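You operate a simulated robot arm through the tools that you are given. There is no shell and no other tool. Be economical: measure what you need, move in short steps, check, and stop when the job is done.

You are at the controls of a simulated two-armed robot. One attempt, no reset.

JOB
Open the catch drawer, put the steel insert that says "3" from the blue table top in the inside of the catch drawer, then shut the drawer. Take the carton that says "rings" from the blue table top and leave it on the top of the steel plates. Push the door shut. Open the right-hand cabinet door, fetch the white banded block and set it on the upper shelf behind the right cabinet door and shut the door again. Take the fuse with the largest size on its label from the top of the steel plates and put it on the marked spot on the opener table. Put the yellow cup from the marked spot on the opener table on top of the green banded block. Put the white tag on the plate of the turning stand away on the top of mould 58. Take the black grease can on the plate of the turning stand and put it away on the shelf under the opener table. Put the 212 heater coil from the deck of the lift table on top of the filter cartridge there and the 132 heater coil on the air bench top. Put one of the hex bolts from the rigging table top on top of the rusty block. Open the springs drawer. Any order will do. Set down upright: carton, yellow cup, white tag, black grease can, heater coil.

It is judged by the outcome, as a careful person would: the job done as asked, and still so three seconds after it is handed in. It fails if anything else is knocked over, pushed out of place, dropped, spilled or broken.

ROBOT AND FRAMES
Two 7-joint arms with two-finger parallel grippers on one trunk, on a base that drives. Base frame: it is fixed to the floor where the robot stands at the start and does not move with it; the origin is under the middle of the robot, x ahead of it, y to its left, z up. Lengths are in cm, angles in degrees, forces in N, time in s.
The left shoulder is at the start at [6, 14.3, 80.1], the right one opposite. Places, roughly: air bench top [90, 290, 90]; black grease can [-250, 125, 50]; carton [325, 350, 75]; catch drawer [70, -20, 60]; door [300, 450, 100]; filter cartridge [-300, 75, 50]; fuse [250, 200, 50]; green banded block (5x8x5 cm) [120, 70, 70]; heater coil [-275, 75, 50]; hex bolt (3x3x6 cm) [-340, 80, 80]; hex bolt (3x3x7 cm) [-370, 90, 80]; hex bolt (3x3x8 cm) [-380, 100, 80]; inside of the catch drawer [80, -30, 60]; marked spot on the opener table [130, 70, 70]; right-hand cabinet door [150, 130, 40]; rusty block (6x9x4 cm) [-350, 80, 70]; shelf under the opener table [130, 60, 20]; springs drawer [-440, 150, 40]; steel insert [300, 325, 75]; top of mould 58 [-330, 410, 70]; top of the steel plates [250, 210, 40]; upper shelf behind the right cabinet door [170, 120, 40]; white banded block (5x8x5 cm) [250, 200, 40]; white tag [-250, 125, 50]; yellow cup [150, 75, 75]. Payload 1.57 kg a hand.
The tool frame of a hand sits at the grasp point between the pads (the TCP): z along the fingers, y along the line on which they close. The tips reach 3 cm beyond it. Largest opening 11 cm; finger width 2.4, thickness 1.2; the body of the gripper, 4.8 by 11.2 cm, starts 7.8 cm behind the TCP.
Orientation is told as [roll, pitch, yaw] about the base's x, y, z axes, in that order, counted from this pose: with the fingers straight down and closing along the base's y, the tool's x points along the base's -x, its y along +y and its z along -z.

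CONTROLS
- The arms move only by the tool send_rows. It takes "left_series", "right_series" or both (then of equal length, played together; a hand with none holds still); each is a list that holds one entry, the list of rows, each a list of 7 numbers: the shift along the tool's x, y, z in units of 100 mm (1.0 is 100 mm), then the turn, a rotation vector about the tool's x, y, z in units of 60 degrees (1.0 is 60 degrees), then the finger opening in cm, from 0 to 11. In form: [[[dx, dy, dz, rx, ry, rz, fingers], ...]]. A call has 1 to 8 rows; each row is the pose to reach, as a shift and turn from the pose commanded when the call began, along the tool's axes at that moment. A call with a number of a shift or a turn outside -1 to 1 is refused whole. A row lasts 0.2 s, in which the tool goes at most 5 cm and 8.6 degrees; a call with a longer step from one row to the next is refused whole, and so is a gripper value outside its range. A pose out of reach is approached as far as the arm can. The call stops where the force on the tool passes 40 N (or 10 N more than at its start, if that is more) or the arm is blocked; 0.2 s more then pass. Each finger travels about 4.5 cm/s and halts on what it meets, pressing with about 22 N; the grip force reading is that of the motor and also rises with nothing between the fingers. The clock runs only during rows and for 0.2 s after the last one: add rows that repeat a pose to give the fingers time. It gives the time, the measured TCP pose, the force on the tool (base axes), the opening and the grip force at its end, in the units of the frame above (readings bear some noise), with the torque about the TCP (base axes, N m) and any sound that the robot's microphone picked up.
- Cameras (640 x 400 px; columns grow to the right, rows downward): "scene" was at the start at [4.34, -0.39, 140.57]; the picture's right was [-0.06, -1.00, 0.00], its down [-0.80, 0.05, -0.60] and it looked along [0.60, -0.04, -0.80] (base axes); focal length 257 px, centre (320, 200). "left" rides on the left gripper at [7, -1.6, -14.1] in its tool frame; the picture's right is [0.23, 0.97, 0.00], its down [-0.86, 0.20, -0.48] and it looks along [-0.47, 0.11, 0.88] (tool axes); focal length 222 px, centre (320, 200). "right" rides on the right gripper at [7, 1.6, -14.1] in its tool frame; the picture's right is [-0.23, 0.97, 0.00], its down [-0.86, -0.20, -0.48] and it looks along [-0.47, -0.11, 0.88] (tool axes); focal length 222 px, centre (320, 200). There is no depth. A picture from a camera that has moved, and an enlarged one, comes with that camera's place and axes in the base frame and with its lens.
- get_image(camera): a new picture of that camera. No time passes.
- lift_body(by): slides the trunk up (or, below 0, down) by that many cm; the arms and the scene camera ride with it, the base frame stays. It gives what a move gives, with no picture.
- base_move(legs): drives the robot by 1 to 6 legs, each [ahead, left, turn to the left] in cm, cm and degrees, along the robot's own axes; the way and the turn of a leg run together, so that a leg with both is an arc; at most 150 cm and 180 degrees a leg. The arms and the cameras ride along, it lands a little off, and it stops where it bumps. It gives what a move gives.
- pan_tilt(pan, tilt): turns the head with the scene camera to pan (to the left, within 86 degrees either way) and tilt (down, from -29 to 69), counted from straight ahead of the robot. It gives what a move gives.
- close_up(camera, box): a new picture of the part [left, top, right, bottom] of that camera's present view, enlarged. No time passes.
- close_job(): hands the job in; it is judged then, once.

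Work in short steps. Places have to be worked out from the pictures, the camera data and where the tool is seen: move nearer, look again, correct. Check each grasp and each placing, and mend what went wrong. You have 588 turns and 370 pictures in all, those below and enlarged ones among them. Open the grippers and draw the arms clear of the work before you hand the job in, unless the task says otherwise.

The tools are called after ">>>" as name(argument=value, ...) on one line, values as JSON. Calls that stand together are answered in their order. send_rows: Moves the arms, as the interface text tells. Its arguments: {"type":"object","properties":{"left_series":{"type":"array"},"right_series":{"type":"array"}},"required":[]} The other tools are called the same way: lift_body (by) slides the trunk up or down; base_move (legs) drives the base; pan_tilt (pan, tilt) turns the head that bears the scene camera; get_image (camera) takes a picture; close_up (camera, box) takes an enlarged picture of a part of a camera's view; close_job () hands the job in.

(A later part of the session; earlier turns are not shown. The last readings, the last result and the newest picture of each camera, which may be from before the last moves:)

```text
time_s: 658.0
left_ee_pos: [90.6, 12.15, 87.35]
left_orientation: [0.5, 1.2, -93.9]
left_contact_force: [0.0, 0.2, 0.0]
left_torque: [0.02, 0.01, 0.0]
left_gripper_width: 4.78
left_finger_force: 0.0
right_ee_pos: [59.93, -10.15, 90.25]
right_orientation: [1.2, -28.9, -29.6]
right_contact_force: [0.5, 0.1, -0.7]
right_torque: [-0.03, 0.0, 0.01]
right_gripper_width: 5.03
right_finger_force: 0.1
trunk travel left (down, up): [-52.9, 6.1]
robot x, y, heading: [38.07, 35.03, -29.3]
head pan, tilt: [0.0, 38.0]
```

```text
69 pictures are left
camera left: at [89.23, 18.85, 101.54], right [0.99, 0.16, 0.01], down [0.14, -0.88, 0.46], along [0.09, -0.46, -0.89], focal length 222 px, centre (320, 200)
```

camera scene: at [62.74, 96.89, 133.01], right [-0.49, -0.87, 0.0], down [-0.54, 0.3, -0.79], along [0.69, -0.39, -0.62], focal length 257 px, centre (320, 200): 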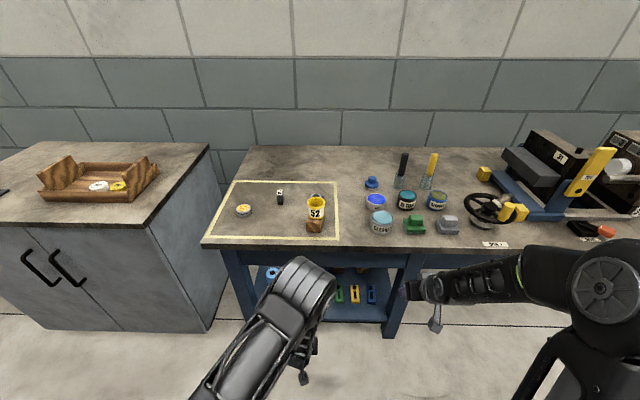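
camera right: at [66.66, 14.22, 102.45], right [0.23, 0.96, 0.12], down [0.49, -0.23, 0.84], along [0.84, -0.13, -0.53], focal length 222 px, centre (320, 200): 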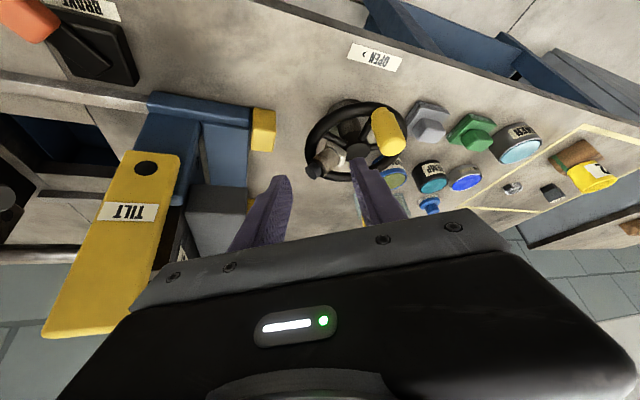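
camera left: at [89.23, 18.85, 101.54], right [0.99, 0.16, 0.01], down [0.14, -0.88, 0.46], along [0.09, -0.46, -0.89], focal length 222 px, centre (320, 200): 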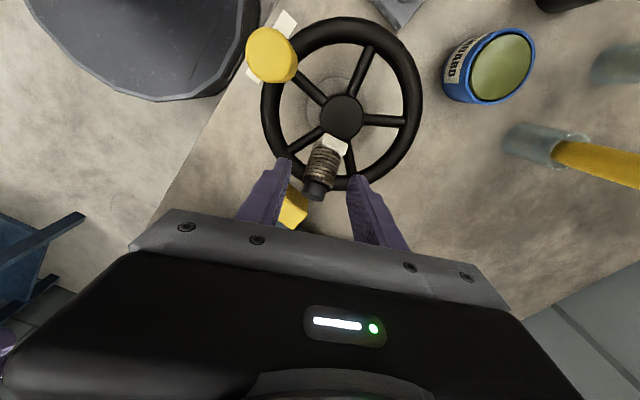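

Rotate a bit more and lower around the coil body; then close.

>>> send_rows(left_series=[[[0, 0.03, 0.1, 0, 0, 0.11, 4.8], [0, 0.05, 0.2, 0, 0, 0.2, 4.8], [0, 0.05, 0.3, 0, 0, 0.2, 4.8], [0, 0.05, 0.4, 0, 0, 0.2, 4.8]]])

>>> get_image(camera="left")

```text
time_s: 659.0
left_ee_pos: [91.02, 12.2, 83.35]
left_orientation: [0.3, 1.3, -105.9]
left_contact_force: [0.6, -0.4, 0.0]
left_torque: [0.02, 0.0, 0.02]
left_gripper_width: 4.8
left_finger_force: 0.0
right_ee_pos: [59.94, -10.23, 90.13]
right_orientation: [1.2, -28.8, -29.5]
right_contact_force: [0.3, -0.2, 0.0]
right_torque: [0.02, 0.02, -0.02]
right_gripper_width: 5.01
right_finger_force: 0.1
trunk travel left (down, up): [-52.9, 6.1]
robot x, y, heading: [38.02, 35.33, -29.5]
head pan, tilt: [0.0, 38.0]
```

```text
68 pictures are left
camera left: at [91.2, 18.9, 97.58], right [1.0, -0.05, 0.01], down [-0.05, -0.89, 0.46], along [-0.01, -0.46, -0.89], focal length 222 px, centre (320, 200)
```

left: 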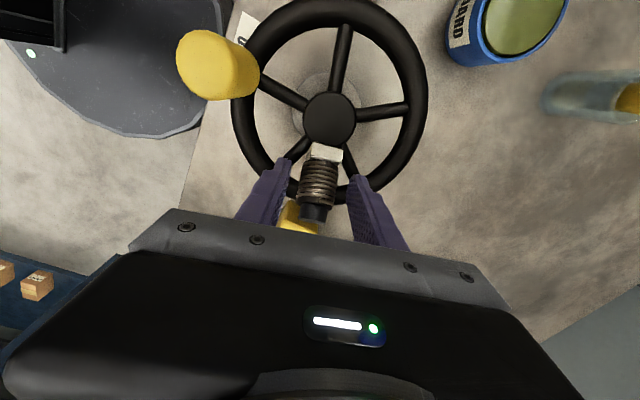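

Coil is aligned between the fingers. Lower 1 more, close, and lift.

>>> send_rows(left_series=[[[0, 0, 0.06, 0, 0, 0, 4.8], [0, 0, 0.1, 0, 0, 0, 4.8], [0, 0, 0.1, 0, 0, 0, 3], [0, 0, 0.1, 0, 0, 0, 1.5], [0, 0, 0.1, 0, 0, 0, 1.5]]])

>>> send_rows(left_series=[[[0, 0, -0.3, 0, 0, 0, 1.5], [0, 0, -0.6, 0, 0, 0, 1.5], [0, 0, -0.9, 0, 0, 0, 1.5], [0, 0, -1.0, 0, 0, 0, 1.5]]])

>>> get_image(camera="left")

```text
time_s: 659.7
left_ee_pos: [90.99, 11.9, 82.8]
left_orientation: [0.6, 0.8, -105.8]
left_contact_force: [-8.9, 1.3, 17.6]
left_torque: [0.03, 0.84, -0.03]
left_gripper_width: 3.92
left_finger_force: 4.6
right_ee_pos: [59.78, -10.21, 90.21]
right_orientation: [1.1, -29.1, -29.6]
right_contact_force: [-0.3, -0.3, 0.3]
right_torque: [-0.01, 0.02, 0.05]
right_gripper_width: 5.0
right_finger_force: 0.0
trunk travel left (down, up): [-52.9, 6.1]
robot x, y, heading: [37.75, 35.42, -29.5]
head pan, tilt: [0.0, 38.0]
stopped in row 3 (left hand): the force on the tool passed its limit (the readings are from after the stop); the commanded pose is now the measured one
```

```text
time_s: 660.7
left_ee_pos: [91.38, 11.75, 92.43]
left_orientation: [0.6, 1.1, -105.8]
left_contact_force: [0.0, 0.3, -1.5]
left_torque: [-0.01, 0.0, -0.02]
left_gripper_width: 2.81
left_finger_force: 21.8
right_ee_pos: [59.99, -10.16, 90.07]
right_orientation: [1.0, -28.9, -29.7]
right_contact_force: [-0.2, 0.2, 0.7]
right_torque: [-0.03, 0.0, -0.02]
right_gripper_width: 4.97
right_finger_force: 0.1
trunk travel left (down, up): [-52.9, 6.1]
robot x, y, heading: [37.9, 35.45, -29.2]
head pan, tilt: [0.0, 38.0]
```

```text
67 pictures are left
camera left: at [91.43, 18.58, 106.8], right [1.0, -0.05, 0.01], down [-0.05, -0.88, 0.46], along [-0.01, -0.46, -0.89], focal length 222 px, centre (320, 200)
```

left: 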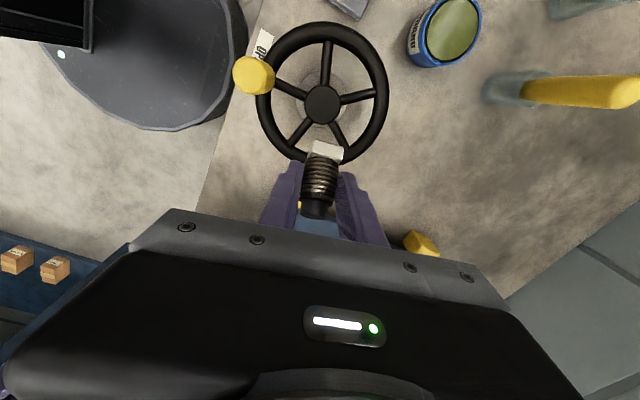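

Coil recovered. Raise, un-yaw the hand, and move left to the free front area of the marked spot to stand it up there.

>>> lift_body(by=6)

>>> base_move(legs=[[-7, 69, 0]])

>>> send_rows(left_series=[[[0, 0, 0, 0, 0, -0.13, 1.5], [0, 0, 0, 0, 0, -0.26, 1.5], [0, 0, 0, 0, 0, -0.39, 1.5], [0, 0, 0, 0, 0, -0.52, 1.5], [0, 0, 0, 0, 0, -0.65, 1.5], [0, 0, 0, 0, 0, -0.78, 1.5], [0, 0, 0, 0, 0, -0.91, 1.5], [0, 0, 0, 0, 0, -1.0, 1.5]]])

>>> send_rows(left_series=[[[0, 0, 0, 0, 0, -0.13, 1.5], [0, 0, 0, 0, 0, -0.27, 1.5]]])

>>> get_image(camera="left")

```text
time_s: 661.7
left_ee_pos: [91.34, 11.66, 98.48]
left_orientation: [0.4, 1.1, -105.9]
left_contact_force: [0.6, 0.0, -1.1]
left_torque: [-0.04, 0.01, 0.0]
left_gripper_width: 2.8
left_finger_force: 22.1
right_ee_pos: [60.06, -10.27, 96.22]
right_orientation: [1.1, -28.8, -29.6]
right_contact_force: [0.5, -0.1, -0.2]
right_torque: [0.02, -0.03, 0.05]
right_gripper_width: 5.02
right_finger_force: 0.1
trunk travel left (down, up): [-58.9, 0.1]
robot x, y, heading: [38.14, 35.23, -29.5]
head pan, tilt: [0.0, 38.0]
```

```text
time_s: 665.5
left_ee_pos: [118.89, 74.0, 98.49]
left_orientation: [0.5, 1.0, -106.4]
left_contact_force: [0.7, -0.1, -1.6]
left_torque: [-0.01, -0.01, 0.02]
left_gripper_width: 2.81
left_finger_force: 22.0
right_ee_pos: [87.36, 52.69, 96.11]
right_orientation: [1.1, -28.9, -30.3]
right_contact_force: [0.1, -0.3, 0.0]
right_torque: [0.0, 0.04, -0.01]
right_gripper_width: 5.01
right_finger_force: 0.0
trunk travel left (down, up): [-58.9, 0.1]
robot x, y, heading: [65.77, 98.31, -29.9]
head pan, tilt: [0.0, 38.0]
```

```text
time_s: 667.3
left_ee_pos: [118.89, 74.02, 98.54]
left_orientation: [1.2, 0.1, -46.4]
left_contact_force: [0.8, 0.4, -0.9]
left_torque: [0.03, -0.03, -0.03]
left_gripper_width: 2.82
left_finger_force: 22.2
right_ee_pos: [87.27, 52.49, 96.07]
right_orientation: [1.1, -28.9, -30.3]
right_contact_force: [-0.1, 0.1, 0.5]
right_torque: [-0.02, -0.01, 0.0]
right_gripper_width: 5.01
right_finger_force: 0.0
trunk travel left (down, up): [-58.9, 0.1]
robot x, y, heading: [65.72, 98.37, -30.1]
head pan, tilt: [0.0, 38.0]
```

```text
time_s: 667.9
left_ee_pos: [118.81, 74.07, 98.44]
left_orientation: [1.2, -0.4, -30.2]
left_contact_force: [0.1, 0.4, -1.0]
left_torque: [-0.05, 0.02, -0.02]
left_gripper_width: 2.8
left_finger_force: 21.9
right_ee_pos: [87.41, 52.47, 96.11]
right_orientation: [1.2, -28.9, -30.4]
right_contact_force: [-0.2, 0.1, 0.9]
right_torque: [0.0, 0.0, -0.02]
right_gripper_width: 5.02
right_finger_force: 0.1
trunk travel left (down, up): [-58.9, 0.1]
robot x, y, heading: [66.04, 98.17, -30.0]
head pan, tilt: [0.0, 38.0]
```

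```text
66 pictures are left
camera left: at [111.75, 75.84, 112.61], right [0.29, 0.96, 0.02], down [0.83, -0.26, 0.49], along [0.47, -0.13, -0.87], focal length 222 px, centre (320, 200)
```

left: 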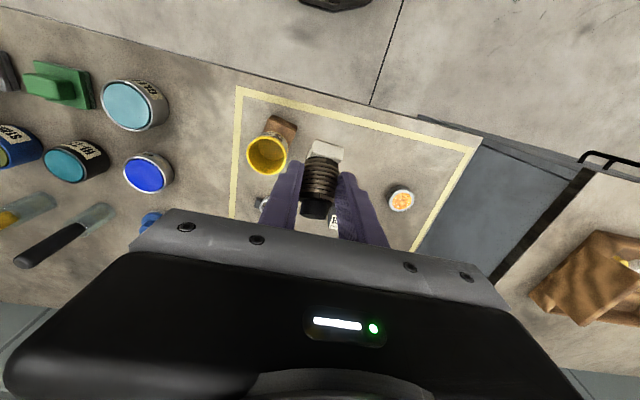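

Shift 6 left (clear of the cup) and lower by trunk to just above the table.

>>> send_rows(left_series=[[[0, 0.3, 0, 0, 0, 0, 1.5], [0, 0.6, 0, 0, 0, 0, 1.5], [0, 0.6, 0, 0, 0, 0, 1.5]]])

>>> lift_body(by=-23)

>>> lift_body(by=-1.2)

>>> lift_body(by=-0.5)

>>> get_image(camera="left")

```text
time_s: 668.7
left_ee_pos: [121.94, 79.12, 98.71]
left_orientation: [1.2, -0.3, -30.3]
left_contact_force: [-0.6, -1.1, -1.1]
left_torque: [0.01, 0.04, 0.04]
left_gripper_width: 2.8
left_finger_force: 22.2
right_ee_pos: [87.25, 52.51, 96.15]
right_orientation: [1.1, -28.9, -30.3]
right_contact_force: [-0.5, 0.3, 0.2]
right_torque: [0.0, -0.01, -0.02]
right_gripper_width: 5.04
right_finger_force: 0.0
trunk travel left (down, up): [-58.9, 0.1]
robot x, y, heading: [66.06, 98.13, -30.1]
head pan, tilt: [0.0, 38.0]
```

```text
time_s: 671.1
left_ee_pos: [121.85, 79.22, 75.76]
left_orientation: [1.1, -0.6, -30.3]
left_contact_force: [3.9, -1.9, 14.5]
left_torque: [0.13, -0.22, -0.07]
left_gripper_width: 2.81
left_finger_force: 22.2
right_ee_pos: [87.12, 52.53, 73.14]
right_orientation: [1.1, -28.9, -30.3]
right_contact_force: [-0.2, 0.6, -0.1]
right_torque: [0.0, 0.0, -0.01]
right_gripper_width: 5.03
right_finger_force: 0.1
trunk travel left (down, up): [-35.9, 23.1]
robot x, y, heading: [65.89, 98.03, -29.8]
head pan, tilt: [0.0, 38.0]
```

```text
time_s: 671.6
left_ee_pos: [121.86, 79.23, 75.02]
left_orientation: [1.1, -0.5, -30.3]
left_contact_force: [-7.7, 5.5, 14.0]
left_torque: [0.09, 0.36, -0.12]
left_gripper_width: 2.8
left_finger_force: 22.1
right_ee_pos: [87.22, 52.6, 72.14]
right_orientation: [1.1, -29.0, -30.3]
right_contact_force: [-0.2, -0.2, 0.3]
right_torque: [0.04, 0.02, 0.0]
right_gripper_width: 5.01
right_finger_force: 0.0
trunk travel left (down, up): [-34.8, 24.2]
robot x, y, heading: [65.8, 98.5, -29.9]
head pan, tilt: [0.0, 38.0]
stopped: the force on the tool passed its limit (the readings are from after the stop); the commanded pose is now the measured one
```

```text
time_s: 672.1
left_ee_pos: [121.83, 79.17, 75.04]
left_orientation: [1.1, -0.7, -30.3]
left_contact_force: [-8.1, 6.7, 16.3]
left_torque: [0.15, 0.47, -0.22]
left_gripper_width: 2.8
left_finger_force: 21.8
right_ee_pos: [87.22, 52.74, 71.76]
right_orientation: [1.1, -29.0, -30.2]
right_contact_force: [-0.7, 0.6, 0.9]
right_torque: [0.03, -0.03, -0.01]
right_gripper_width: 5.01
right_finger_force: 0.1
trunk travel left (down, up): [-34.4, 24.6]
robot x, y, heading: [65.68, 98.21, -29.9]
head pan, tilt: [0.0, 38.0]
stopped: the force on the tool passed its limit (the readings are from after the stop); the commanded pose is now the measured one
```

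```text
65 pictures are left
camera left: at [114.71, 81.08, 89.12], right [0.3, 0.96, 0.01], down [0.83, -0.26, 0.49], along [0.47, -0.13, -0.87], focal length 222 px, centre (320, 200)
```

left: 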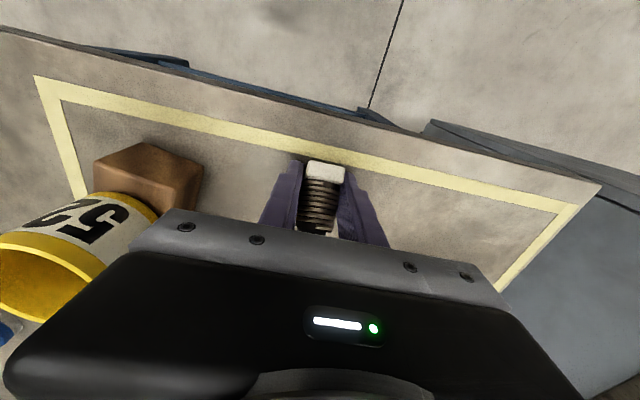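

The coil rests on the table. Release, rise 10, tilt the left hand 70° forward.

>>> send_rows(left_series=[[[0, 0, -0.03, 0, 0, 0, 4], [0, 0, -0.03, 0, 0, 0, 5.5], [0, 0, -0.3, 0, 0, 0, 6.4], [0, 0, -0.6, 0, 0, 0, 6.4], [0, 0, -1.0, 0, 0, 0, 6.4]]])

>>> send_rows(left_series=[[[0.05, 0, 0, 0, -0.14, 0, 6.4], [0.1, 0, 0, 0, -0.28, 0, 6.4], [0.15, 0, 0, 0, -0.42, 0, 6.4], [0.2, 0, 0, 0, -0.56, 0, 6.4], [0.25, 0, 0, 0, -0.7, 0, 6.4], [0.3, 0, 0, 0, -0.84, 0, 6.4], [0.3, 0, 0, 0, -0.98, 0, 6.4]]])

>>> send_rows(left_series=[[[0, 0, 0, 0, -0.1, 0, 6.4], [0, 0, 0, 0, -0.19, 0, 6.4]]])

>>> get_image(camera="left")

```text
time_s: 673.3
left_ee_pos: [121.87, 79.04, 84.8]
left_orientation: [1.0, -0.6, -30.3]
left_contact_force: [-0.4, -0.2, 0.7]
left_torque: [0.0, 0.01, -0.05]
left_gripper_width: 6.39
left_finger_force: 0.0
right_ee_pos: [87.36, 52.57, 71.68]
right_orientation: [1.1, -28.9, -30.3]
right_contact_force: [-0.5, -0.5, 0.5]
right_torque: [0.01, 0.0, -0.04]
right_gripper_width: 5.03
right_finger_force: 0.1
trunk travel left (down, up): [-34.4, 24.6]
robot x, y, heading: [65.69, 98.1, -29.9]
head pan, tilt: [0.0, 38.0]
```

```text
time_s: 674.9
left_ee_pos: [119.3, 80.59, 84.71]
left_orientation: [1.9, -59.3, -31.9]
left_contact_force: [-0.1, -0.3, 0.1]
left_torque: [0.02, 0.0, -0.01]
left_gripper_width: 6.4
left_finger_force: 0.1
right_ee_pos: [87.35, 52.52, 71.67]
right_orientation: [1.0, -28.9, -30.2]
right_contact_force: [0.4, -0.6, -0.3]
right_torque: [-0.02, -0.02, 0.01]
right_gripper_width: 5.01
right_finger_force: 0.1
trunk travel left (down, up): [-34.4, 24.6]
robot x, y, heading: [65.87, 98.48, -30.2]
head pan, tilt: [0.0, 38.0]
```

```text
time_s: 675.5
left_ee_pos: [119.34, 80.6, 84.87]
left_orientation: [2.9, -70.9, -33.0]
left_contact_force: [-0.1, -0.2, 0.5]
left_torque: [0.02, -0.01, -0.01]
left_gripper_width: 6.42
left_finger_force: 0.1
right_ee_pos: [87.35, 52.6, 71.5]
right_orientation: [1.0, -28.9, -30.3]
right_contact_force: [-0.4, -0.3, 0.6]
right_torque: [0.02, -0.04, 0.02]
right_gripper_width: 5.0
right_finger_force: 0.1
trunk travel left (down, up): [-34.4, 24.6]
robot x, y, heading: [66.28, 98.42, -29.9]
head pan, tilt: [0.0, 38.0]
```

```text
64 pictures are left
camera left: at [104.88, 86.95, 82.89], right [0.43, 0.88, -0.2], down [-0.06, 0.25, 0.97], along [0.9, -0.4, 0.15], focal length 222 px, centre (320, 200)
```

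left: 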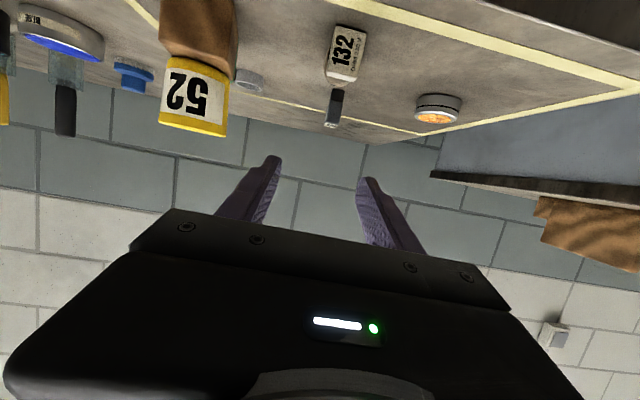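

Check the coil's position with the head camera.

>>> pan_tilt(pan=0, tilt=50)

>>> close_up(camera="scene", box=[200, 130, 400, 270])

```text
time_s: 676.2
left_ee_pos: [119.13, 80.59, 84.76]
left_orientation: [3.1, -70.9, -33.1]
left_contact_force: [-0.4, -0.7, -0.1]
left_torque: [-0.01, 0.05, 0.0]
left_gripper_width: 6.4
left_finger_force: 0.0
right_ee_pos: [87.26, 52.53, 71.6]
right_orientation: [1.0, -28.9, -30.1]
right_contact_force: [-1.0, 0.1, 0.1]
right_torque: [0.04, 0.01, -0.04]
right_gripper_width: 5.0
right_finger_force: 0.1
trunk travel left (down, up): [-34.4, 24.6]
robot x, y, heading: [65.52, 98.48, -29.8]
head pan, tilt: [0.0, 50.0]
```

```text
2.86 times, centred on (300, 200) of scene
camera zoom: at [69.98, 95.91, 135.38], right [-0.5, -0.87, 0.0], down [-0.66, 0.38, -0.64], along [0.56, -0.32, -0.77], focal length 735 px, centre (377, 200)
```

zoom: 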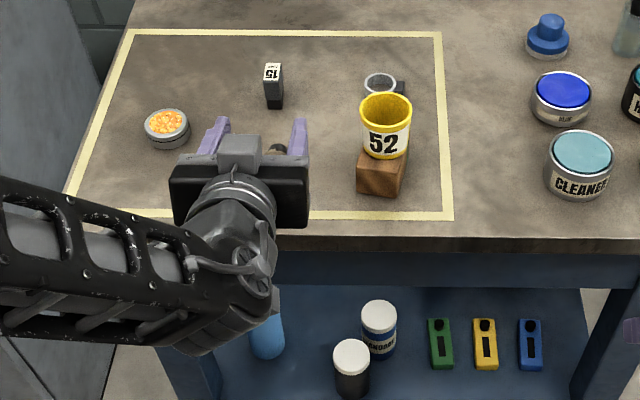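

The coil lies ~5 cm further in (head u≈70). Advance 9.5 and lower around it.

>>> send_rows(left_series=[[[-0.08, 0.01, 0.23, 0, 0, 0, 6.4], [-0.16, 0.02, 0.46, 0, 0, 0, 6.4], [-0.24, 0.03, 0.69, 0, 0, 0, 6.4], [-0.31, 0.04, 0.9, 0, 0, 0, 6.4]]])

>>> send_rows(left_series=[[[0.2, 0, 0.07, 0, 0, 0, 6.4], [0.4, 0, 0.14, 0, 0, 0, 6.4], [0.6, 0, 0.21, 0, 0, 0, 6.4], [0.8, 0, 0.28, 0, 0, 0, 6.4]]])

>>> get_image(camera="left")

>>> close_up(camera="scene", box=[220, 140, 360, 240])

```text
time_s: 677.2
left_ee_pos: [127.74, 76.03, 84.76]
left_orientation: [3.0, -70.8, -33.2]
left_contact_force: [0.4, -0.6, -1.0]
left_torque: [-0.01, 0.01, -0.01]
left_gripper_width: 6.43
left_finger_force: 0.1
right_ee_pos: [87.26, 52.58, 71.67]
right_orientation: [1.1, -28.9, -30.2]
right_contact_force: [0.6, 0.2, 0.7]
right_torque: [0.0, 0.0, 0.01]
right_gripper_width: 5.02
right_finger_force: 0.0
trunk travel left (down, up): [-34.4, 24.6]
robot x, y, heading: [65.44, 98.09, -29.7]
head pan, tilt: [0.0, 50.0]
```

```text
time_s: 678.2
left_ee_pos: [127.77, 76.01, 76.22]
left_orientation: [2.9, -70.8, -33.0]
left_contact_force: [-0.2, -0.3, 0.3]
left_torque: [-0.02, -0.01, -0.01]
left_gripper_width: 6.4
left_finger_force: 0.1
right_ee_pos: [87.35, 52.48, 71.69]
right_orientation: [1.1, -28.9, -30.2]
right_contact_force: [0.0, 0.9, -0.6]
right_torque: [-0.01, -0.01, 0.01]
right_gripper_width: 5.01
right_finger_force: 0.0
trunk travel left (down, up): [-34.4, 24.6]
robot x, y, heading: [65.86, 98.46, -30.1]
head pan, tilt: [0.0, 50.0]
```

```text
62 pictures are left
camera left: at [113.41, 82.49, 74.22], right [0.43, 0.88, -0.2], down [-0.06, 0.24, 0.97], along [0.9, -0.4, 0.15], focal length 222 px, centre (320, 200)
```

left: 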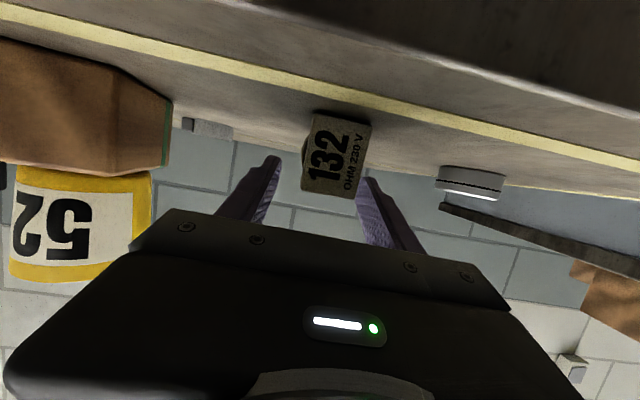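

```text
4.00 times, centred on (290, 190) of scene
camera zoom: at [70.0, 95.91, 135.38], right [-0.5, -0.87, 0.0], down [-0.66, 0.38, -0.64], along [0.56, -0.32, -0.77], focal length 1028 px, centre (440, 240)
```

zoom: 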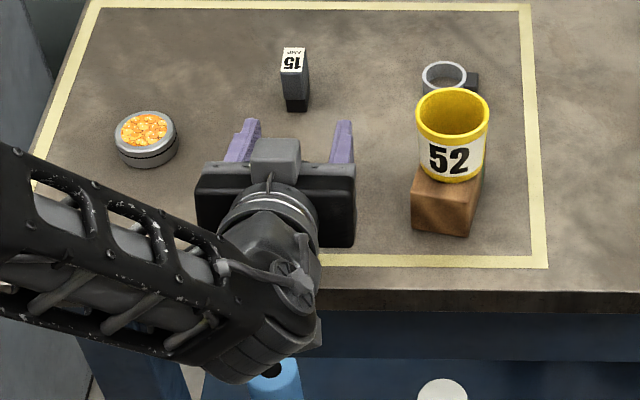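

Shift 1 cm left to centre, lower 2.9, close.

>>> send_rows(left_series=[[[0, 0.1, 0, 0, 0, 0, 6.6], [0.1, 0.1, 0.03, 0, 0, 0, 6.6], [0.2, 0.1, 0.06, 0, 0, 0, 6.6], [0.28, 0.1, 0.09, 0, 0, 0, 6.6]]])

>>> send_rows(left_series=[[[0, 0, 0, 0, 0, 0, 5], [0, 0, 0, 0, 0, 0, 3.5], [0, 0, 0, 0, 0, 0, 2], [0, 0, 0, 0, 0, 0, 1.5], [0, 0, 0, 0, 0, 0, 1.5]]])

>>> lift_body(by=14)

>>> get_image(camera="left")

```text
time_s: 679.2
left_ee_pos: [128.23, 77.04, 74.23]
left_orientation: [3.3, -70.8, -33.0]
left_contact_force: [-6.2, 2.7, 10.0]
left_torque: [-0.39, 0.09, -0.35]
left_gripper_width: 6.61
left_finger_force: 0.1
left hand out of reach, approached as far as the arm can: row 4
right_ee_pos: [87.25, 52.56, 71.69]
right_orientation: [1.1, -29.0, -30.3]
right_contact_force: [-0.2, 0.0, 0.7]
right_torque: [0.02, 0.01, -0.02]
right_gripper_width: 5.04
right_finger_force: 0.1
trunk travel left (down, up): [-34.4, 24.6]
robot x, y, heading: [66.07, 98.29, -30.1]
head pan, tilt: [0.0, 50.0]
```

```text
time_s: 680.4
left_ee_pos: [128.34, 77.1, 74.15]
left_orientation: [3.5, -70.9, -33.3]
left_contact_force: [-0.5, -4.6, 17.4]
left_torque: [-0.49, -0.13, -0.21]
left_gripper_width: 2.82
left_finger_force: 22.0
right_ee_pos: [87.25, 52.51, 71.69]
right_orientation: [1.1, -29.0, -30.2]
right_contact_force: [0.0, -0.4, -0.5]
right_torque: [0.0, 0.04, 0.03]
right_gripper_width: 5.0
right_finger_force: 0.0
trunk travel left (down, up): [-34.4, 24.6]
robot x, y, heading: [65.65, 98.31, -30.2]
head pan, tilt: [0.0, 50.0]
```

```text
time_s: 682.1
left_ee_pos: [128.51, 77.0, 87.91]
left_orientation: [3.4, -70.6, -33.1]
left_contact_force: [0.5, -0.4, -1.0]
left_torque: [-0.02, -0.02, 0.03]
left_gripper_width: 2.8
left_finger_force: 22.1
right_ee_pos: [87.37, 52.53, 85.6]
right_orientation: [1.1, -29.0, -30.2]
right_contact_force: [0.3, -0.7, -0.1]
right_torque: [-0.04, -0.01, -0.01]
right_gripper_width: 5.02
right_finger_force: 0.1
trunk travel left (down, up): [-48.4, 10.6]
robot x, y, heading: [65.72, 98.25, -30.0]
head pan, tilt: [0.0, 50.0]
```

```text
60 pictures are left
camera left: at [113.99, 83.36, 86.03], right [0.42, 0.88, -0.2], down [-0.05, 0.24, 0.97], along [0.9, -0.4, 0.15], focal length 222 px, centre (320, 200)
```

left: 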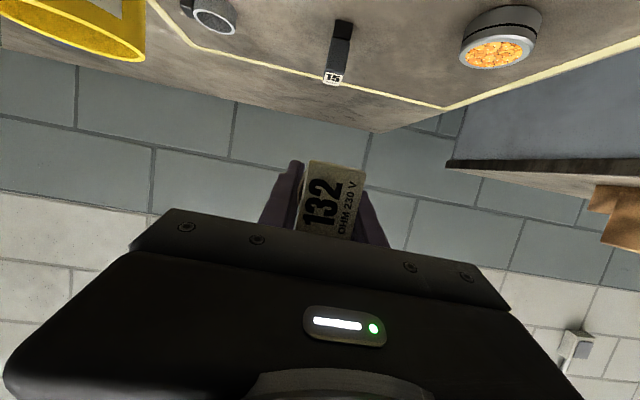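

Coil held from its head side. Drive along the aisle to the air bench and turn to face it from a distance.

>>> lift_body(by=10)

>>> base_move(legs=[[-7, 0, 0], [0, 0, 90], [110, 0, 0], [75, -42, 0], [0, 0, 90]])

>>> pan_tilt(pan=0, tilt=35)

>>> get_image(camera="scene")

```text
time_s: 683.4
left_ee_pos: [128.37, 77.06, 97.89]
left_orientation: [3.3, -70.6, -33.1]
left_contact_force: [0.3, -0.3, -1.1]
left_torque: [0.0, -0.08, 0.01]
left_gripper_width: 2.79
left_finger_force: 22.6
right_ee_pos: [87.41, 52.44, 95.64]
right_orientation: [1.1, -28.9, -30.2]
right_contact_force: [0.0, -0.2, 0.3]
right_torque: [-0.01, 0.0, 0.01]
right_gripper_width: 5.01
right_finger_force: 0.1
trunk travel left (down, up): [-58.4, 0.6]
robot x, y, heading: [65.76, 98.18, -30.0]
head pan, tilt: [0.0, 50.0]
```

```text
time_s: 701.5
left_ee_pos: [126.23, 260.98, 97.87]
left_orientation: [3.2, -70.6, 148.3]
left_contact_force: [-0.6, 0.2, -1.1]
left_torque: [0.01, 0.05, -0.01]
left_gripper_width: 2.8
left_finger_force: 22.3
right_ee_pos: [166.47, 286.54, 95.66]
right_orientation: [1.1, -28.9, 151.2]
right_contact_force: [0.2, -0.5, -0.1]
right_torque: [-0.03, 0.01, -0.03]
right_gripper_width: 5.0
right_finger_force: 0.0
trunk travel left (down, up): [-58.4, 0.6]
robot x, y, heading: [189.15, 241.52, 151.0]
head pan, tilt: [0.0, 50.0]
```

```text
time_s: 702.3
left_ee_pos: [126.12, 260.8, 97.88]
left_orientation: [3.2, -70.7, 148.3]
left_contact_force: [-0.4, -0.1, -1.3]
left_torque: [0.06, 0.03, -0.01]
left_gripper_width: 2.8
left_finger_force: 22.6
right_ee_pos: [166.55, 286.6, 95.57]
right_orientation: [1.2, -28.9, 151.1]
right_contact_force: [0.9, 0.4, 0.0]
right_torque: [0.0, -0.02, 0.0]
right_gripper_width: 5.04
right_finger_force: 0.0
trunk travel left (down, up): [-58.4, 0.6]
robot x, y, heading: [188.8, 241.51, 151.2]
head pan, tilt: [0.0, 35.0]
```

```text
59 pictures are left
camera scene: at [183.91, 244.21, 161.54], right [0.48, 0.88, 0.0], down [0.5, -0.27, -0.82], along [-0.72, 0.39, -0.57], focal length 257 px, centre (320, 200)
```

scene: 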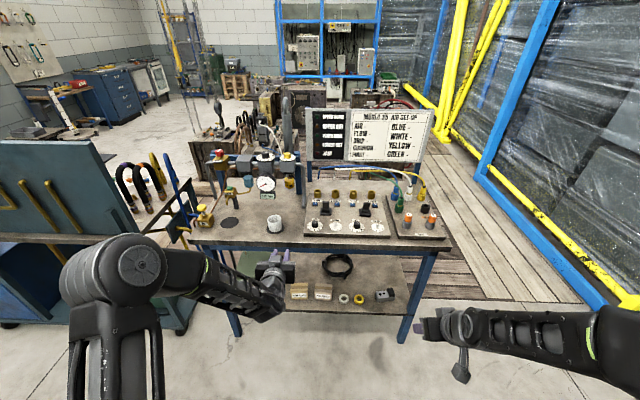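

Clear free spot on the bench between the black disc and the white cup. First rotate the coil upright here in free space.

>>> send_rows(left_series=[[[0.04, 0, -0.12, 0, 0.14, 0, 1.5], [0.08, 0, -0.24, 0, 0.28, 0, 1.5], [0.12, 0, -0.36, 0, 0.42, 0, 1.5], [0.16, 0, -0.48, 0, 0.56, 0, 1.5], [0.2, 0, -0.6, 0, 0.7, 0, 1.5], [0.24, 0, -0.7, 0, 0.84, 0, 1.5], [0.26, 0, -0.76, 0, 0.98, 0, 1.5]]])

>>> send_rows(left_series=[[[0, 0, 0, 0, 0.13, 0, 1.5], [0, 0, 0, 0, 0.26, 0, 1.5], [0, 0, 0, 0, 0.39, 0, 1.5], [0, 0, 0, 0, 0.53, 0, 1.5]]])

>>> get_image(camera="left")

```text
time_s: 703.9
left_ee_pos: [133.14, 257.1, 98.04]
left_orientation: [1.0, -11.7, 151.1]
left_contact_force: [0.0, 0.5, -1.0]
left_torque: [0.0, -0.02, 0.01]
left_gripper_width: 2.84
left_finger_force: 22.2
right_ee_pos: [166.57, 286.37, 95.64]
right_orientation: [1.1, -28.8, 151.1]
right_contact_force: [-0.1, 0.1, -0.5]
right_torque: [0.03, 0.03, 0.02]
right_gripper_width: 5.02
right_finger_force: 0.1
trunk travel left (down, up): [-58.4, 0.6]
robot x, y, heading: [189.41, 241.28, 151.3]
head pan, tilt: [0.0, 35.0]
```

```text
time_s: 704.9
left_ee_pos: [133.23, 257.07, 98.04]
left_orientation: [1.0, 14.5, 151.7]
left_contact_force: [0.3, -0.7, -1.7]
left_torque: [0.08, -0.01, 0.01]
left_gripper_width: 2.77
left_finger_force: 21.9
left hand out of reach, approached as far as the arm can: row 4
right_ee_pos: [166.54, 286.39, 95.83]
right_orientation: [1.1, -28.9, 151.3]
right_contact_force: [0.6, -0.4, 0.2]
right_torque: [0.03, -0.02, -0.03]
right_gripper_width: 5.05
right_finger_force: 0.1
trunk travel left (down, up): [-58.4, 0.6]
robot x, y, heading: [188.65, 241.42, 151.3]
head pan, tilt: [0.0, 35.0]
```

```text
58 pictures are left
camera left: at [136.93, 256.99, 113.5], right [-0.27, -0.96, 0.07], down [-0.93, 0.28, 0.25], along [-0.26, 0.0, -0.96], focal length 222 px, centre (320, 200)
```

left: 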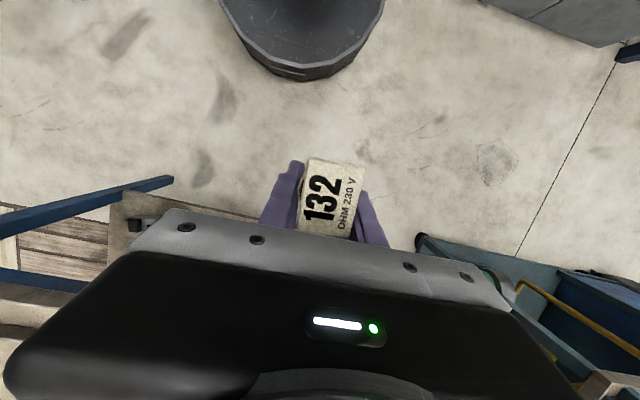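

Need 5° more; pull back 4 while finishing the turn.

>>> send_rows(left_series=[[[0.15, 0, 0.04, 0, 0, 0, 1.5], [0.3, 0, 0.08, 0, 0.04, 0, 1.5], [0.4, 0, 0.1, 0, 0.085, 0, 1.5], [0.4, 0, 0.1, 0, 0.085, 0, 1.5]]])

>>> base_move(legs=[[25, 17, -1]])

>>> get_image(camera="scene")

```text
time_s: 705.9
left_ee_pos: [135.87, 255.71, 98.04]
left_orientation: [1.3, 16.8, 151.8]
left_contact_force: [-1.4, -0.2, -0.7]
left_torque: [0.02, 0.0, 0.05]
left_gripper_width: 2.79
left_finger_force: 22.1
left hand out of reach, approached as far as the arm can: row 3, 4
right_ee_pos: [166.5, 286.44, 95.65]
right_orientation: [1.0, -28.9, 151.2]
right_contact_force: [0.1, 0.7, 0.0]
right_torque: [0.0, 0.0, 0.03]
right_gripper_width: 5.0
right_finger_force: 0.2
trunk travel left (down, up): [-58.4, 0.6]
robot x, y, heading: [189.29, 241.32, 151.3]
head pan, tilt: [0.0, 35.0]
```

```text
time_s: 707.9
left_ee_pos: [106.22, 254.27, 97.94]
left_orientation: [1.1, 16.8, 150.2]
left_contact_force: [0.1, -0.3, -0.7]
left_torque: [-0.01, -0.05, 0.02]
left_gripper_width: 2.79
left_finger_force: 22.3
right_ee_pos: [137.6, 284.27, 95.63]
right_orientation: [1.1, -28.7, 149.7]
right_contact_force: [-0.9, -0.5, 0.3]
right_torque: [-0.02, -0.03, 0.0]
right_gripper_width: 5.01
right_finger_force: 0.0
trunk travel left (down, up): [-58.4, 0.6]
robot x, y, heading: [158.85, 238.7, 149.9]
head pan, tilt: [0.0, 35.0]
```

```text
57 pictures are left
camera scene: at [153.82, 241.57, 161.54], right [0.5, 0.86, 0.0], down [0.5, -0.29, -0.82], along [-0.71, 0.41, -0.57], focal length 257 px, centre (320, 200)
```

scene: 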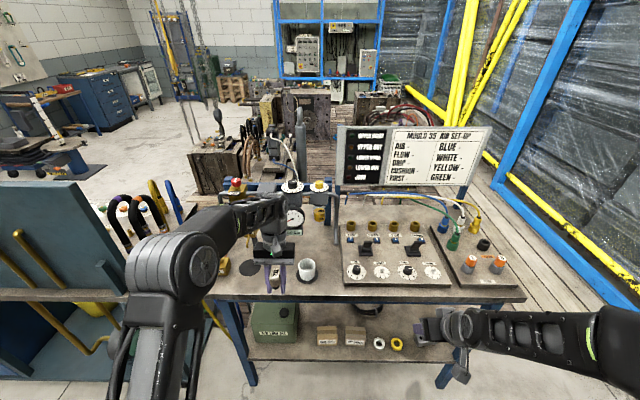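

Spot between disc and cup is ~10 ahead and 7 left of the coil. Move the base there and lower slowly.

>>> base_move(legs=[[10, 7, 0]])

>>> lift_body(by=-5)

>>> get_image(camera="left")

>>> close_up(camera="scene", box=[180, 200, 360, 340])

```text
time_s: 709.2
left_ee_pos: [93.67, 253.3, 97.94]
left_orientation: [1.0, 16.9, 150.2]
left_contact_force: [-0.6, 0.5, -2.2]
left_torque: [0.0, -0.04, 0.03]
left_gripper_width: 2.78
left_finger_force: 22.0
right_ee_pos: [125.31, 283.25, 95.71]
right_orientation: [1.0, -28.8, 149.6]
right_contact_force: [0.1, 0.4, -0.4]
right_torque: [-0.01, -0.05, -0.04]
right_gripper_width: 5.02
right_finger_force: 0.1
trunk travel left (down, up): [-58.4, 0.6]
robot x, y, heading: [146.67, 237.22, 149.8]
head pan, tilt: [0.0, 35.0]
```

```text
time_s: 710.1
left_ee_pos: [93.83, 253.28, 92.93]
left_orientation: [1.1, 16.8, 150.2]
left_contact_force: [0.4, 0.7, -1.0]
left_torque: [0.02, 0.0, -0.02]
left_gripper_width: 2.75
left_finger_force: 21.9
right_ee_pos: [125.45, 283.13, 90.75]
right_orientation: [1.1, -28.9, 149.5]
right_contact_force: [0.4, -0.7, -0.2]
right_torque: [-0.02, 0.02, -0.04]
right_gripper_width: 5.0
right_finger_force: 0.0
trunk travel left (down, up): [-53.4, 5.6]
robot x, y, heading: [146.2, 237.47, 149.9]
head pan, tilt: [0.0, 35.0]
```

```text
56 pictures are left
camera left: at [97.17, 253.5, 108.56], right [-0.3, -0.95, 0.08], down [-0.93, 0.31, 0.22], along [-0.23, -0.01, -0.97], focal length 222 px, centre (320, 200)
```

left: 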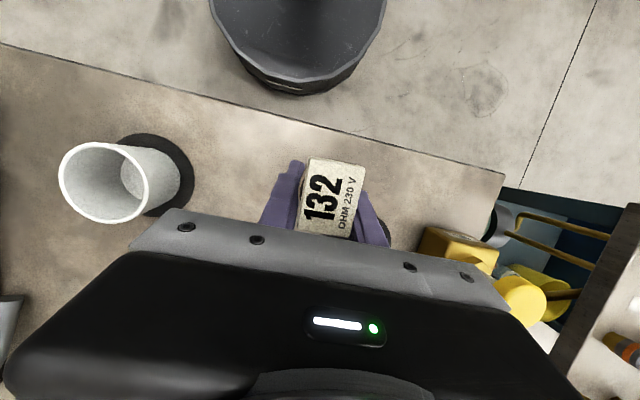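

```text
2.86 times, centred on (270, 270) of scene
camera zoom: at [141.65, 240.44, 156.55], right [0.5, 0.86, 0.0], down [0.5, -0.29, -0.82], along [-0.71, 0.41, -0.57], focal length 735 px, centre (463, 0)
```

zoom: 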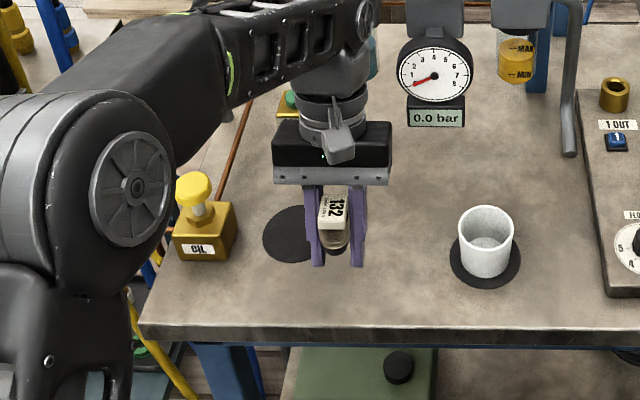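

Shift 5 right (off the black disc) and lower to contact.

>>> base_move(legs=[[0, -5, 0]])

>>> lift_body(by=-3)

>>> lift_body(by=-1.5)

>>> lift_body(by=-1)

>>> get_image(camera="left")

```text
time_s: 711.0
left_ee_pos: [96.57, 257.65, 93.04]
left_orientation: [1.1, 16.7, 150.2]
left_contact_force: [-0.8, 0.1, -1.6]
left_torque: [-0.05, 0.06, 0.02]
left_gripper_width: 2.78
left_finger_force: 22.3
right_ee_pos: [127.96, 287.61, 90.49]
right_orientation: [1.1, -28.9, 149.6]
right_contact_force: [0.1, 0.5, 0.5]
right_torque: [-0.04, 0.03, 0.01]
right_gripper_width: 5.01
right_finger_force: 0.1
trunk travel left (down, up): [-53.4, 5.6]
robot x, y, heading: [149.32, 242.2, 149.5]
head pan, tilt: [0.0, 35.0]
```

```text
time_s: 711.8
left_ee_pos: [96.36, 257.52, 90.03]
left_orientation: [1.2, 16.6, 150.2]
left_contact_force: [0.4, -0.4, -2.2]
left_torque: [0.0, 0.05, -0.02]
left_gripper_width: 2.79
left_finger_force: 21.7
right_ee_pos: [127.94, 287.46, 87.72]
right_orientation: [1.1, -28.9, 149.6]
right_contact_force: [0.6, 0.4, 0.3]
right_torque: [0.04, 0.01, -0.01]
right_gripper_width: 5.01
right_finger_force: 0.1
trunk travel left (down, up): [-50.4, 8.6]
robot x, y, heading: [149.46, 241.86, 149.8]
head pan, tilt: [0.0, 35.0]
```

```text
time_s: 712.4
left_ee_pos: [96.41, 257.75, 89.21]
left_orientation: [0.9, 16.1, 150.1]
left_contact_force: [4.0, -4.1, 14.8]
left_torque: [0.2, -0.23, -0.05]
left_gripper_width: 2.8
left_finger_force: 21.8
right_ee_pos: [128.01, 287.41, 86.29]
right_orientation: [1.1, -28.9, 149.7]
right_contact_force: [-0.8, 0.7, 0.7]
right_torque: [0.03, -0.01, 0.0]
right_gripper_width: 5.01
right_finger_force: 0.0
trunk travel left (down, up): [-48.9, 10.1]
robot x, y, heading: [148.95, 241.82, 149.9]
head pan, tilt: [0.0, 35.0]
stopped: the force on the tool passed its limit (the readings are from after the stop); the commanded pose is now the measured one
```

```text
time_s: 712.8
left_ee_pos: [96.19, 257.79, 89.29]
left_orientation: [0.8, 15.8, 150.1]
left_contact_force: [4.4, -2.8, 13.8]
left_torque: [0.16, -0.22, -0.09]
left_gripper_width: 2.79
left_finger_force: 22.1
right_ee_pos: [128.06, 287.41, 85.7]
right_orientation: [1.2, -29.0, 149.6]
right_contact_force: [-0.1, 0.3, 0.0]
right_torque: [0.0, -0.05, -0.04]
right_gripper_width: 5.02
right_finger_force: 0.1
trunk travel left (down, up): [-48.5, 10.5]
robot x, y, heading: [149.21, 241.66, 149.9]
head pan, tilt: [0.0, 35.0]
stopped: the force on the tool passed its limit (the readings are from after the stop); the commanded pose is now the measured one
```

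```text
54 pictures are left
camera left: at [99.6, 257.79, 104.76], right [-0.3, -0.95, 0.07], down [-0.92, 0.31, 0.23], along [-0.24, 0.0, -0.97], focal length 222 px, centre (320, 200)
```

left: 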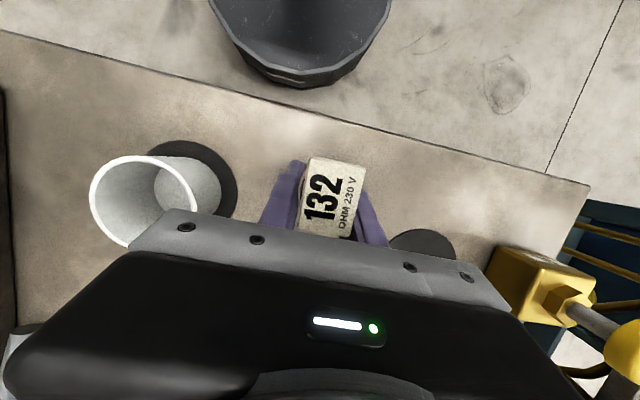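

On the bench. Ease up slightly, open slowly, check, then rise.

>>> lift_body(by=0.3)

>>> send_rows(left_series=[[[0, 0, 0, 0, 0, 0, 3.2], [0, 0, 0, 0, 0, 0, 3.8], [0, 0, 0, 0, 0, 0, 4.6], [0, 0, 0, 0, 0, 0, 5.6], [0, 0, 0, 0, 0, 0, 6.6], [0, 0, 0, 0, 0, 0, 7], [0, 0, 0, 0, 0, 0, 7]]])

>>> lift_body(by=9)

>>> get_image(camera="left")

```text
time_s: 713.3
left_ee_pos: [96.1, 257.74, 89.24]
left_orientation: [0.9, 15.9, 150.0]
left_contact_force: [0.0, -0.6, -1.2]
left_torque: [0.0, 0.02, 0.01]
left_gripper_width: 2.74
left_finger_force: 22.3
right_ee_pos: [127.91, 287.44, 86.05]
right_orientation: [1.1, -28.8, 149.6]
right_contact_force: [0.0, -1.6, -0.5]
right_torque: [-0.01, -0.01, 0.02]
right_gripper_width: 5.03
right_finger_force: 0.1
trunk travel left (down, up): [-48.8, 10.2]
robot x, y, heading: [149.03, 241.85, 149.7]
head pan, tilt: [0.0, 35.0]
```

```text
time_s: 714.9
left_ee_pos: [96.21, 257.74, 89.35]
left_orientation: [0.9, 15.8, 150.1]
left_contact_force: [0.4, -0.1, -0.4]
left_torque: [0.01, 0.04, -0.01]
left_gripper_width: 7.0
left_finger_force: 0.0
right_ee_pos: [127.95, 287.46, 86.07]
right_orientation: [1.1, -29.0, 149.6]
right_contact_force: [0.1, 0.0, 0.2]
right_torque: [0.0, 0.0, 0.02]
right_gripper_width: 4.98
right_finger_force: 0.0
trunk travel left (down, up): [-48.8, 10.2]
robot x, y, heading: [149.21, 241.72, 149.7]
head pan, tilt: [0.0, 35.0]
```

```text
time_s: 716.1
left_ee_pos: [96.21, 257.81, 98.31]
left_orientation: [1.0, 15.8, 150.2]
left_contact_force: [0.1, 0.4, -0.4]
left_torque: [-0.01, -0.01, 0.02]
left_gripper_width: 7.01
left_finger_force: 0.1
right_ee_pos: [127.86, 287.5, 95.06]
right_orientation: [1.1, -28.9, 149.7]
right_contact_force: [0.3, -0.1, -0.6]
right_torque: [-0.02, -0.02, -0.04]
right_gripper_width: 5.01
right_finger_force: 0.2
trunk travel left (down, up): [-57.8, 1.2]
robot x, y, heading: [149.08, 241.73, 150.0]
head pan, tilt: [0.0, 35.0]
```

```text
53 pictures are left
camera left: at [99.5, 257.84, 113.88], right [-0.3, -0.95, 0.08], down [-0.92, 0.31, 0.23], along [-0.24, 0.0, -0.97], focal length 222 px, centre (320, 200)
```

left: 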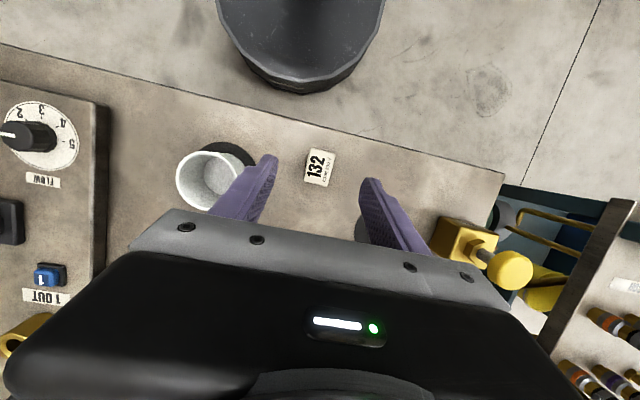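

132 stands on the air bench. Now back to the turning stand for the tag: back out and drive down the aisle.

>>> base_move(legs=[[-32, 0, 0], [0, 0, 90], [150, -8, 0], [64, -5, 0], [0, 0, -60]])

>>> send_rows(left_series=[[[0, 0, 0, 0, -0.14, 0, 5], [0, 0, 0, 0, -0.28, 0, 5], [0, 0, 0, 0, -0.42, 0, 5], [0, 0, 0, 0, -0.56, 0, 5], [0, 0, 0, 0, -0.7, 0, 5], [0, 0, 0, 0, -0.78, 0, 5]]])

```text
refused: leg 3 is longer than a leg can be; nothing moved
```

```text
time_s: 717.5
left_ee_pos: [96.16, 257.59, 98.27]
left_orientation: [0.9, -30.9, 149.4]
left_contact_force: [0.1, -0.3, 0.4]
left_torque: [0.0, 0.0, -0.05]
left_gripper_width: 5.0
left_finger_force: 0.1
right_ee_pos: [128.1, 287.59, 95.12]
right_orientation: [1.1, -28.9, 149.6]
right_contact_force: [-0.3, 0.0, -0.1]
right_torque: [-0.02, -0.01, -0.02]
right_gripper_width: 4.99
right_finger_force: 0.0
trunk travel left (down, up): [-57.8, 1.2]
robot x, y, heading: [149.59, 241.42, 149.9]
head pan, tilt: [0.0, 35.0]
```

Resend the drive with shorter legs.

>>> base_move(legs=[[-32, 0, 0], [0, 0, 90], [140, -8, 0], [74, -5, 0], [0, 0, -60]])

```text
time_s: 725.6
left_ee_pos: [152.17, 153.51, 98.28]
left_orientation: [0.9, -30.8, -115.6]
left_contact_force: [-0.6, 0.7, 0.1]
left_torque: [0.01, 0.01, 0.01]
left_gripper_width: 5.01
left_finger_force: 0.1
right_ee_pos: [119.92, 182.7, 95.06]
right_orientation: [1.1, -28.8, -115.4]
right_contact_force: [0.5, -0.5, 0.8]
right_torque: [0.0, -0.01, 0.0]
right_gripper_width: 5.03
right_finger_force: 0.2
trunk travel left (down, up): [-57.8, 1.2]
robot x, y, heading: [163.94, 207.56, -115.2]
head pan, tilt: [0.0, 35.0]
stopped in leg 3: the robot was blocked; the commanded pose is now the measured one
```

The base touched the cabinet; shift right 24, correct the heading and continue.

>>> base_move(legs=[[0, -26, 0], [0, 0, -5], [130, 0, 0], [55, 0, 0]])

>>> pan_tilt(pan=0, tilt=35)

>>> get_image(camera="scene")

```text
time_s: 736.9
left_ee_pos: [26.42, 7.4, 98.23]
left_orientation: [1.0, -30.9, -122.7]
left_contact_force: [-0.7, 0.0, -0.3]
left_torque: [-0.01, 0.0, 0.02]
left_gripper_width: 5.01
left_finger_force: 0.0
right_ee_pos: [-2.11, 40.08, 95.05]
right_orientation: [1.0, -28.9, -122.5]
right_contact_force: [-1.5, 0.3, -0.4]
right_torque: [-0.02, -0.02, -0.02]
right_gripper_width: 4.98
right_finger_force: 0.0
trunk travel left (down, up): [-57.8, 1.2]
robot x, y, heading: [44.61, 59.95, -122.1]
head pan, tilt: [0.0, 35.0]
```

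```text
time_s: 737.5
left_ee_pos: [26.41, 7.39, 98.41]
left_orientation: [0.8, -30.9, -122.6]
left_contact_force: [0.3, 0.7, 0.6]
left_torque: [0.02, -0.01, 0.05]
left_gripper_width: 5.03
left_finger_force: 0.0
right_ee_pos: [-2.14, 40.24, 95.01]
right_orientation: [1.0, -28.9, -122.5]
right_contact_force: [0.3, -0.3, -0.1]
right_torque: [0.0, 0.01, -0.01]
right_gripper_width: 5.01
right_finger_force: 0.0
trunk travel left (down, up): [-57.8, 1.2]
robot x, y, heading: [44.86, 59.97, -121.8]
head pan, tilt: [0.0, 35.0]
```

```text
52 pictures are left
camera scene: at [41.19, 54.93, 160.94], right [-0.85, 0.53, 0.0], down [0.31, 0.49, -0.82], along [-0.44, -0.69, -0.57], focal length 257 px, centre (320, 200)
```

scene: 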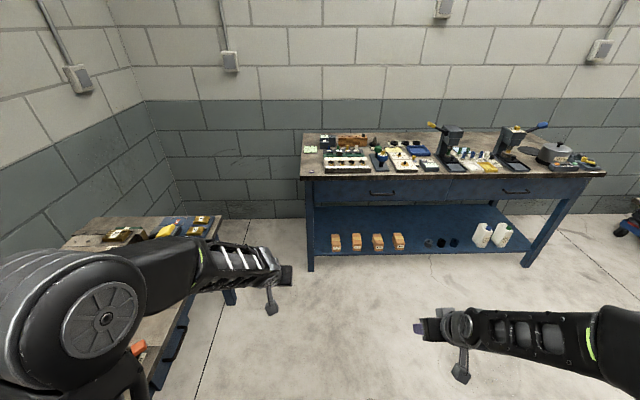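

Turn to face west and continue toward the turning stand.

>>> base_move(legs=[[0, 0, -58], [20, 13, 0], [90, 0, 0], [128, -20, 0]])

>>> pan_tilt(pan=-10, tilt=45)

>>> get_image(camera="scene")

```text
time_s: 752.3
left_ee_pos: [-247.28, 59.57, 98.34]
left_orientation: [0.9, -30.8, 178.3]
left_contact_force: [0.4, -0.6, 0.0]
left_torque: [0.06, 0.01, -0.01]
left_gripper_width: 5.01
left_finger_force: 0.0
right_ee_pos: [-234.13, 101.04, 95.01]
right_orientation: [1.0, -28.7, 178.5]
right_contact_force: [-0.5, -0.1, -0.6]
right_torque: [-0.01, -0.02, 0.07]
right_gripper_width: 5.01
right_finger_force: 0.0
trunk travel left (down, up): [-57.8, 1.2]
robot x, y, heading: [-193.13, 70.79, 178.9]
head pan, tilt: [0.0, 35.0]
```

```text
time_s: 753.0
left_ee_pos: [-247.31, 59.68, 98.31]
left_orientation: [0.9, -31.0, 178.4]
left_contact_force: [-0.2, 0.0, 0.3]
left_torque: [0.01, 0.05, 0.0]
left_gripper_width: 5.01
left_finger_force: 0.1
right_ee_pos: [-233.89, 101.07, 94.94]
right_orientation: [1.1, -29.0, 178.6]
right_contact_force: [0.2, -0.5, 0.3]
right_torque: [-0.01, 0.02, -0.01]
right_gripper_width: 4.99
right_finger_force: 0.0
trunk travel left (down, up): [-57.8, 1.2]
robot x, y, heading: [-193.2, 71.47, 178.9]
head pan, tilt: [-10.0, 45.0]
```

```text
51 pictures are left
camera scene: at [-198.21, 72.91, 159.47], right [0.19, 0.98, 0.0], down [0.69, -0.14, -0.71], along [-0.69, 0.14, -0.71], focal length 257 px, centre (320, 200)
```

scene: 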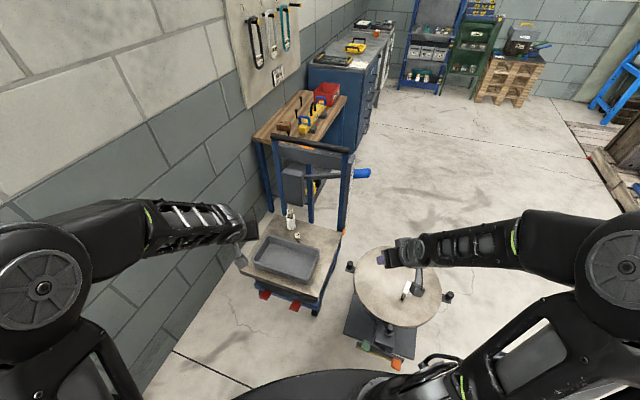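

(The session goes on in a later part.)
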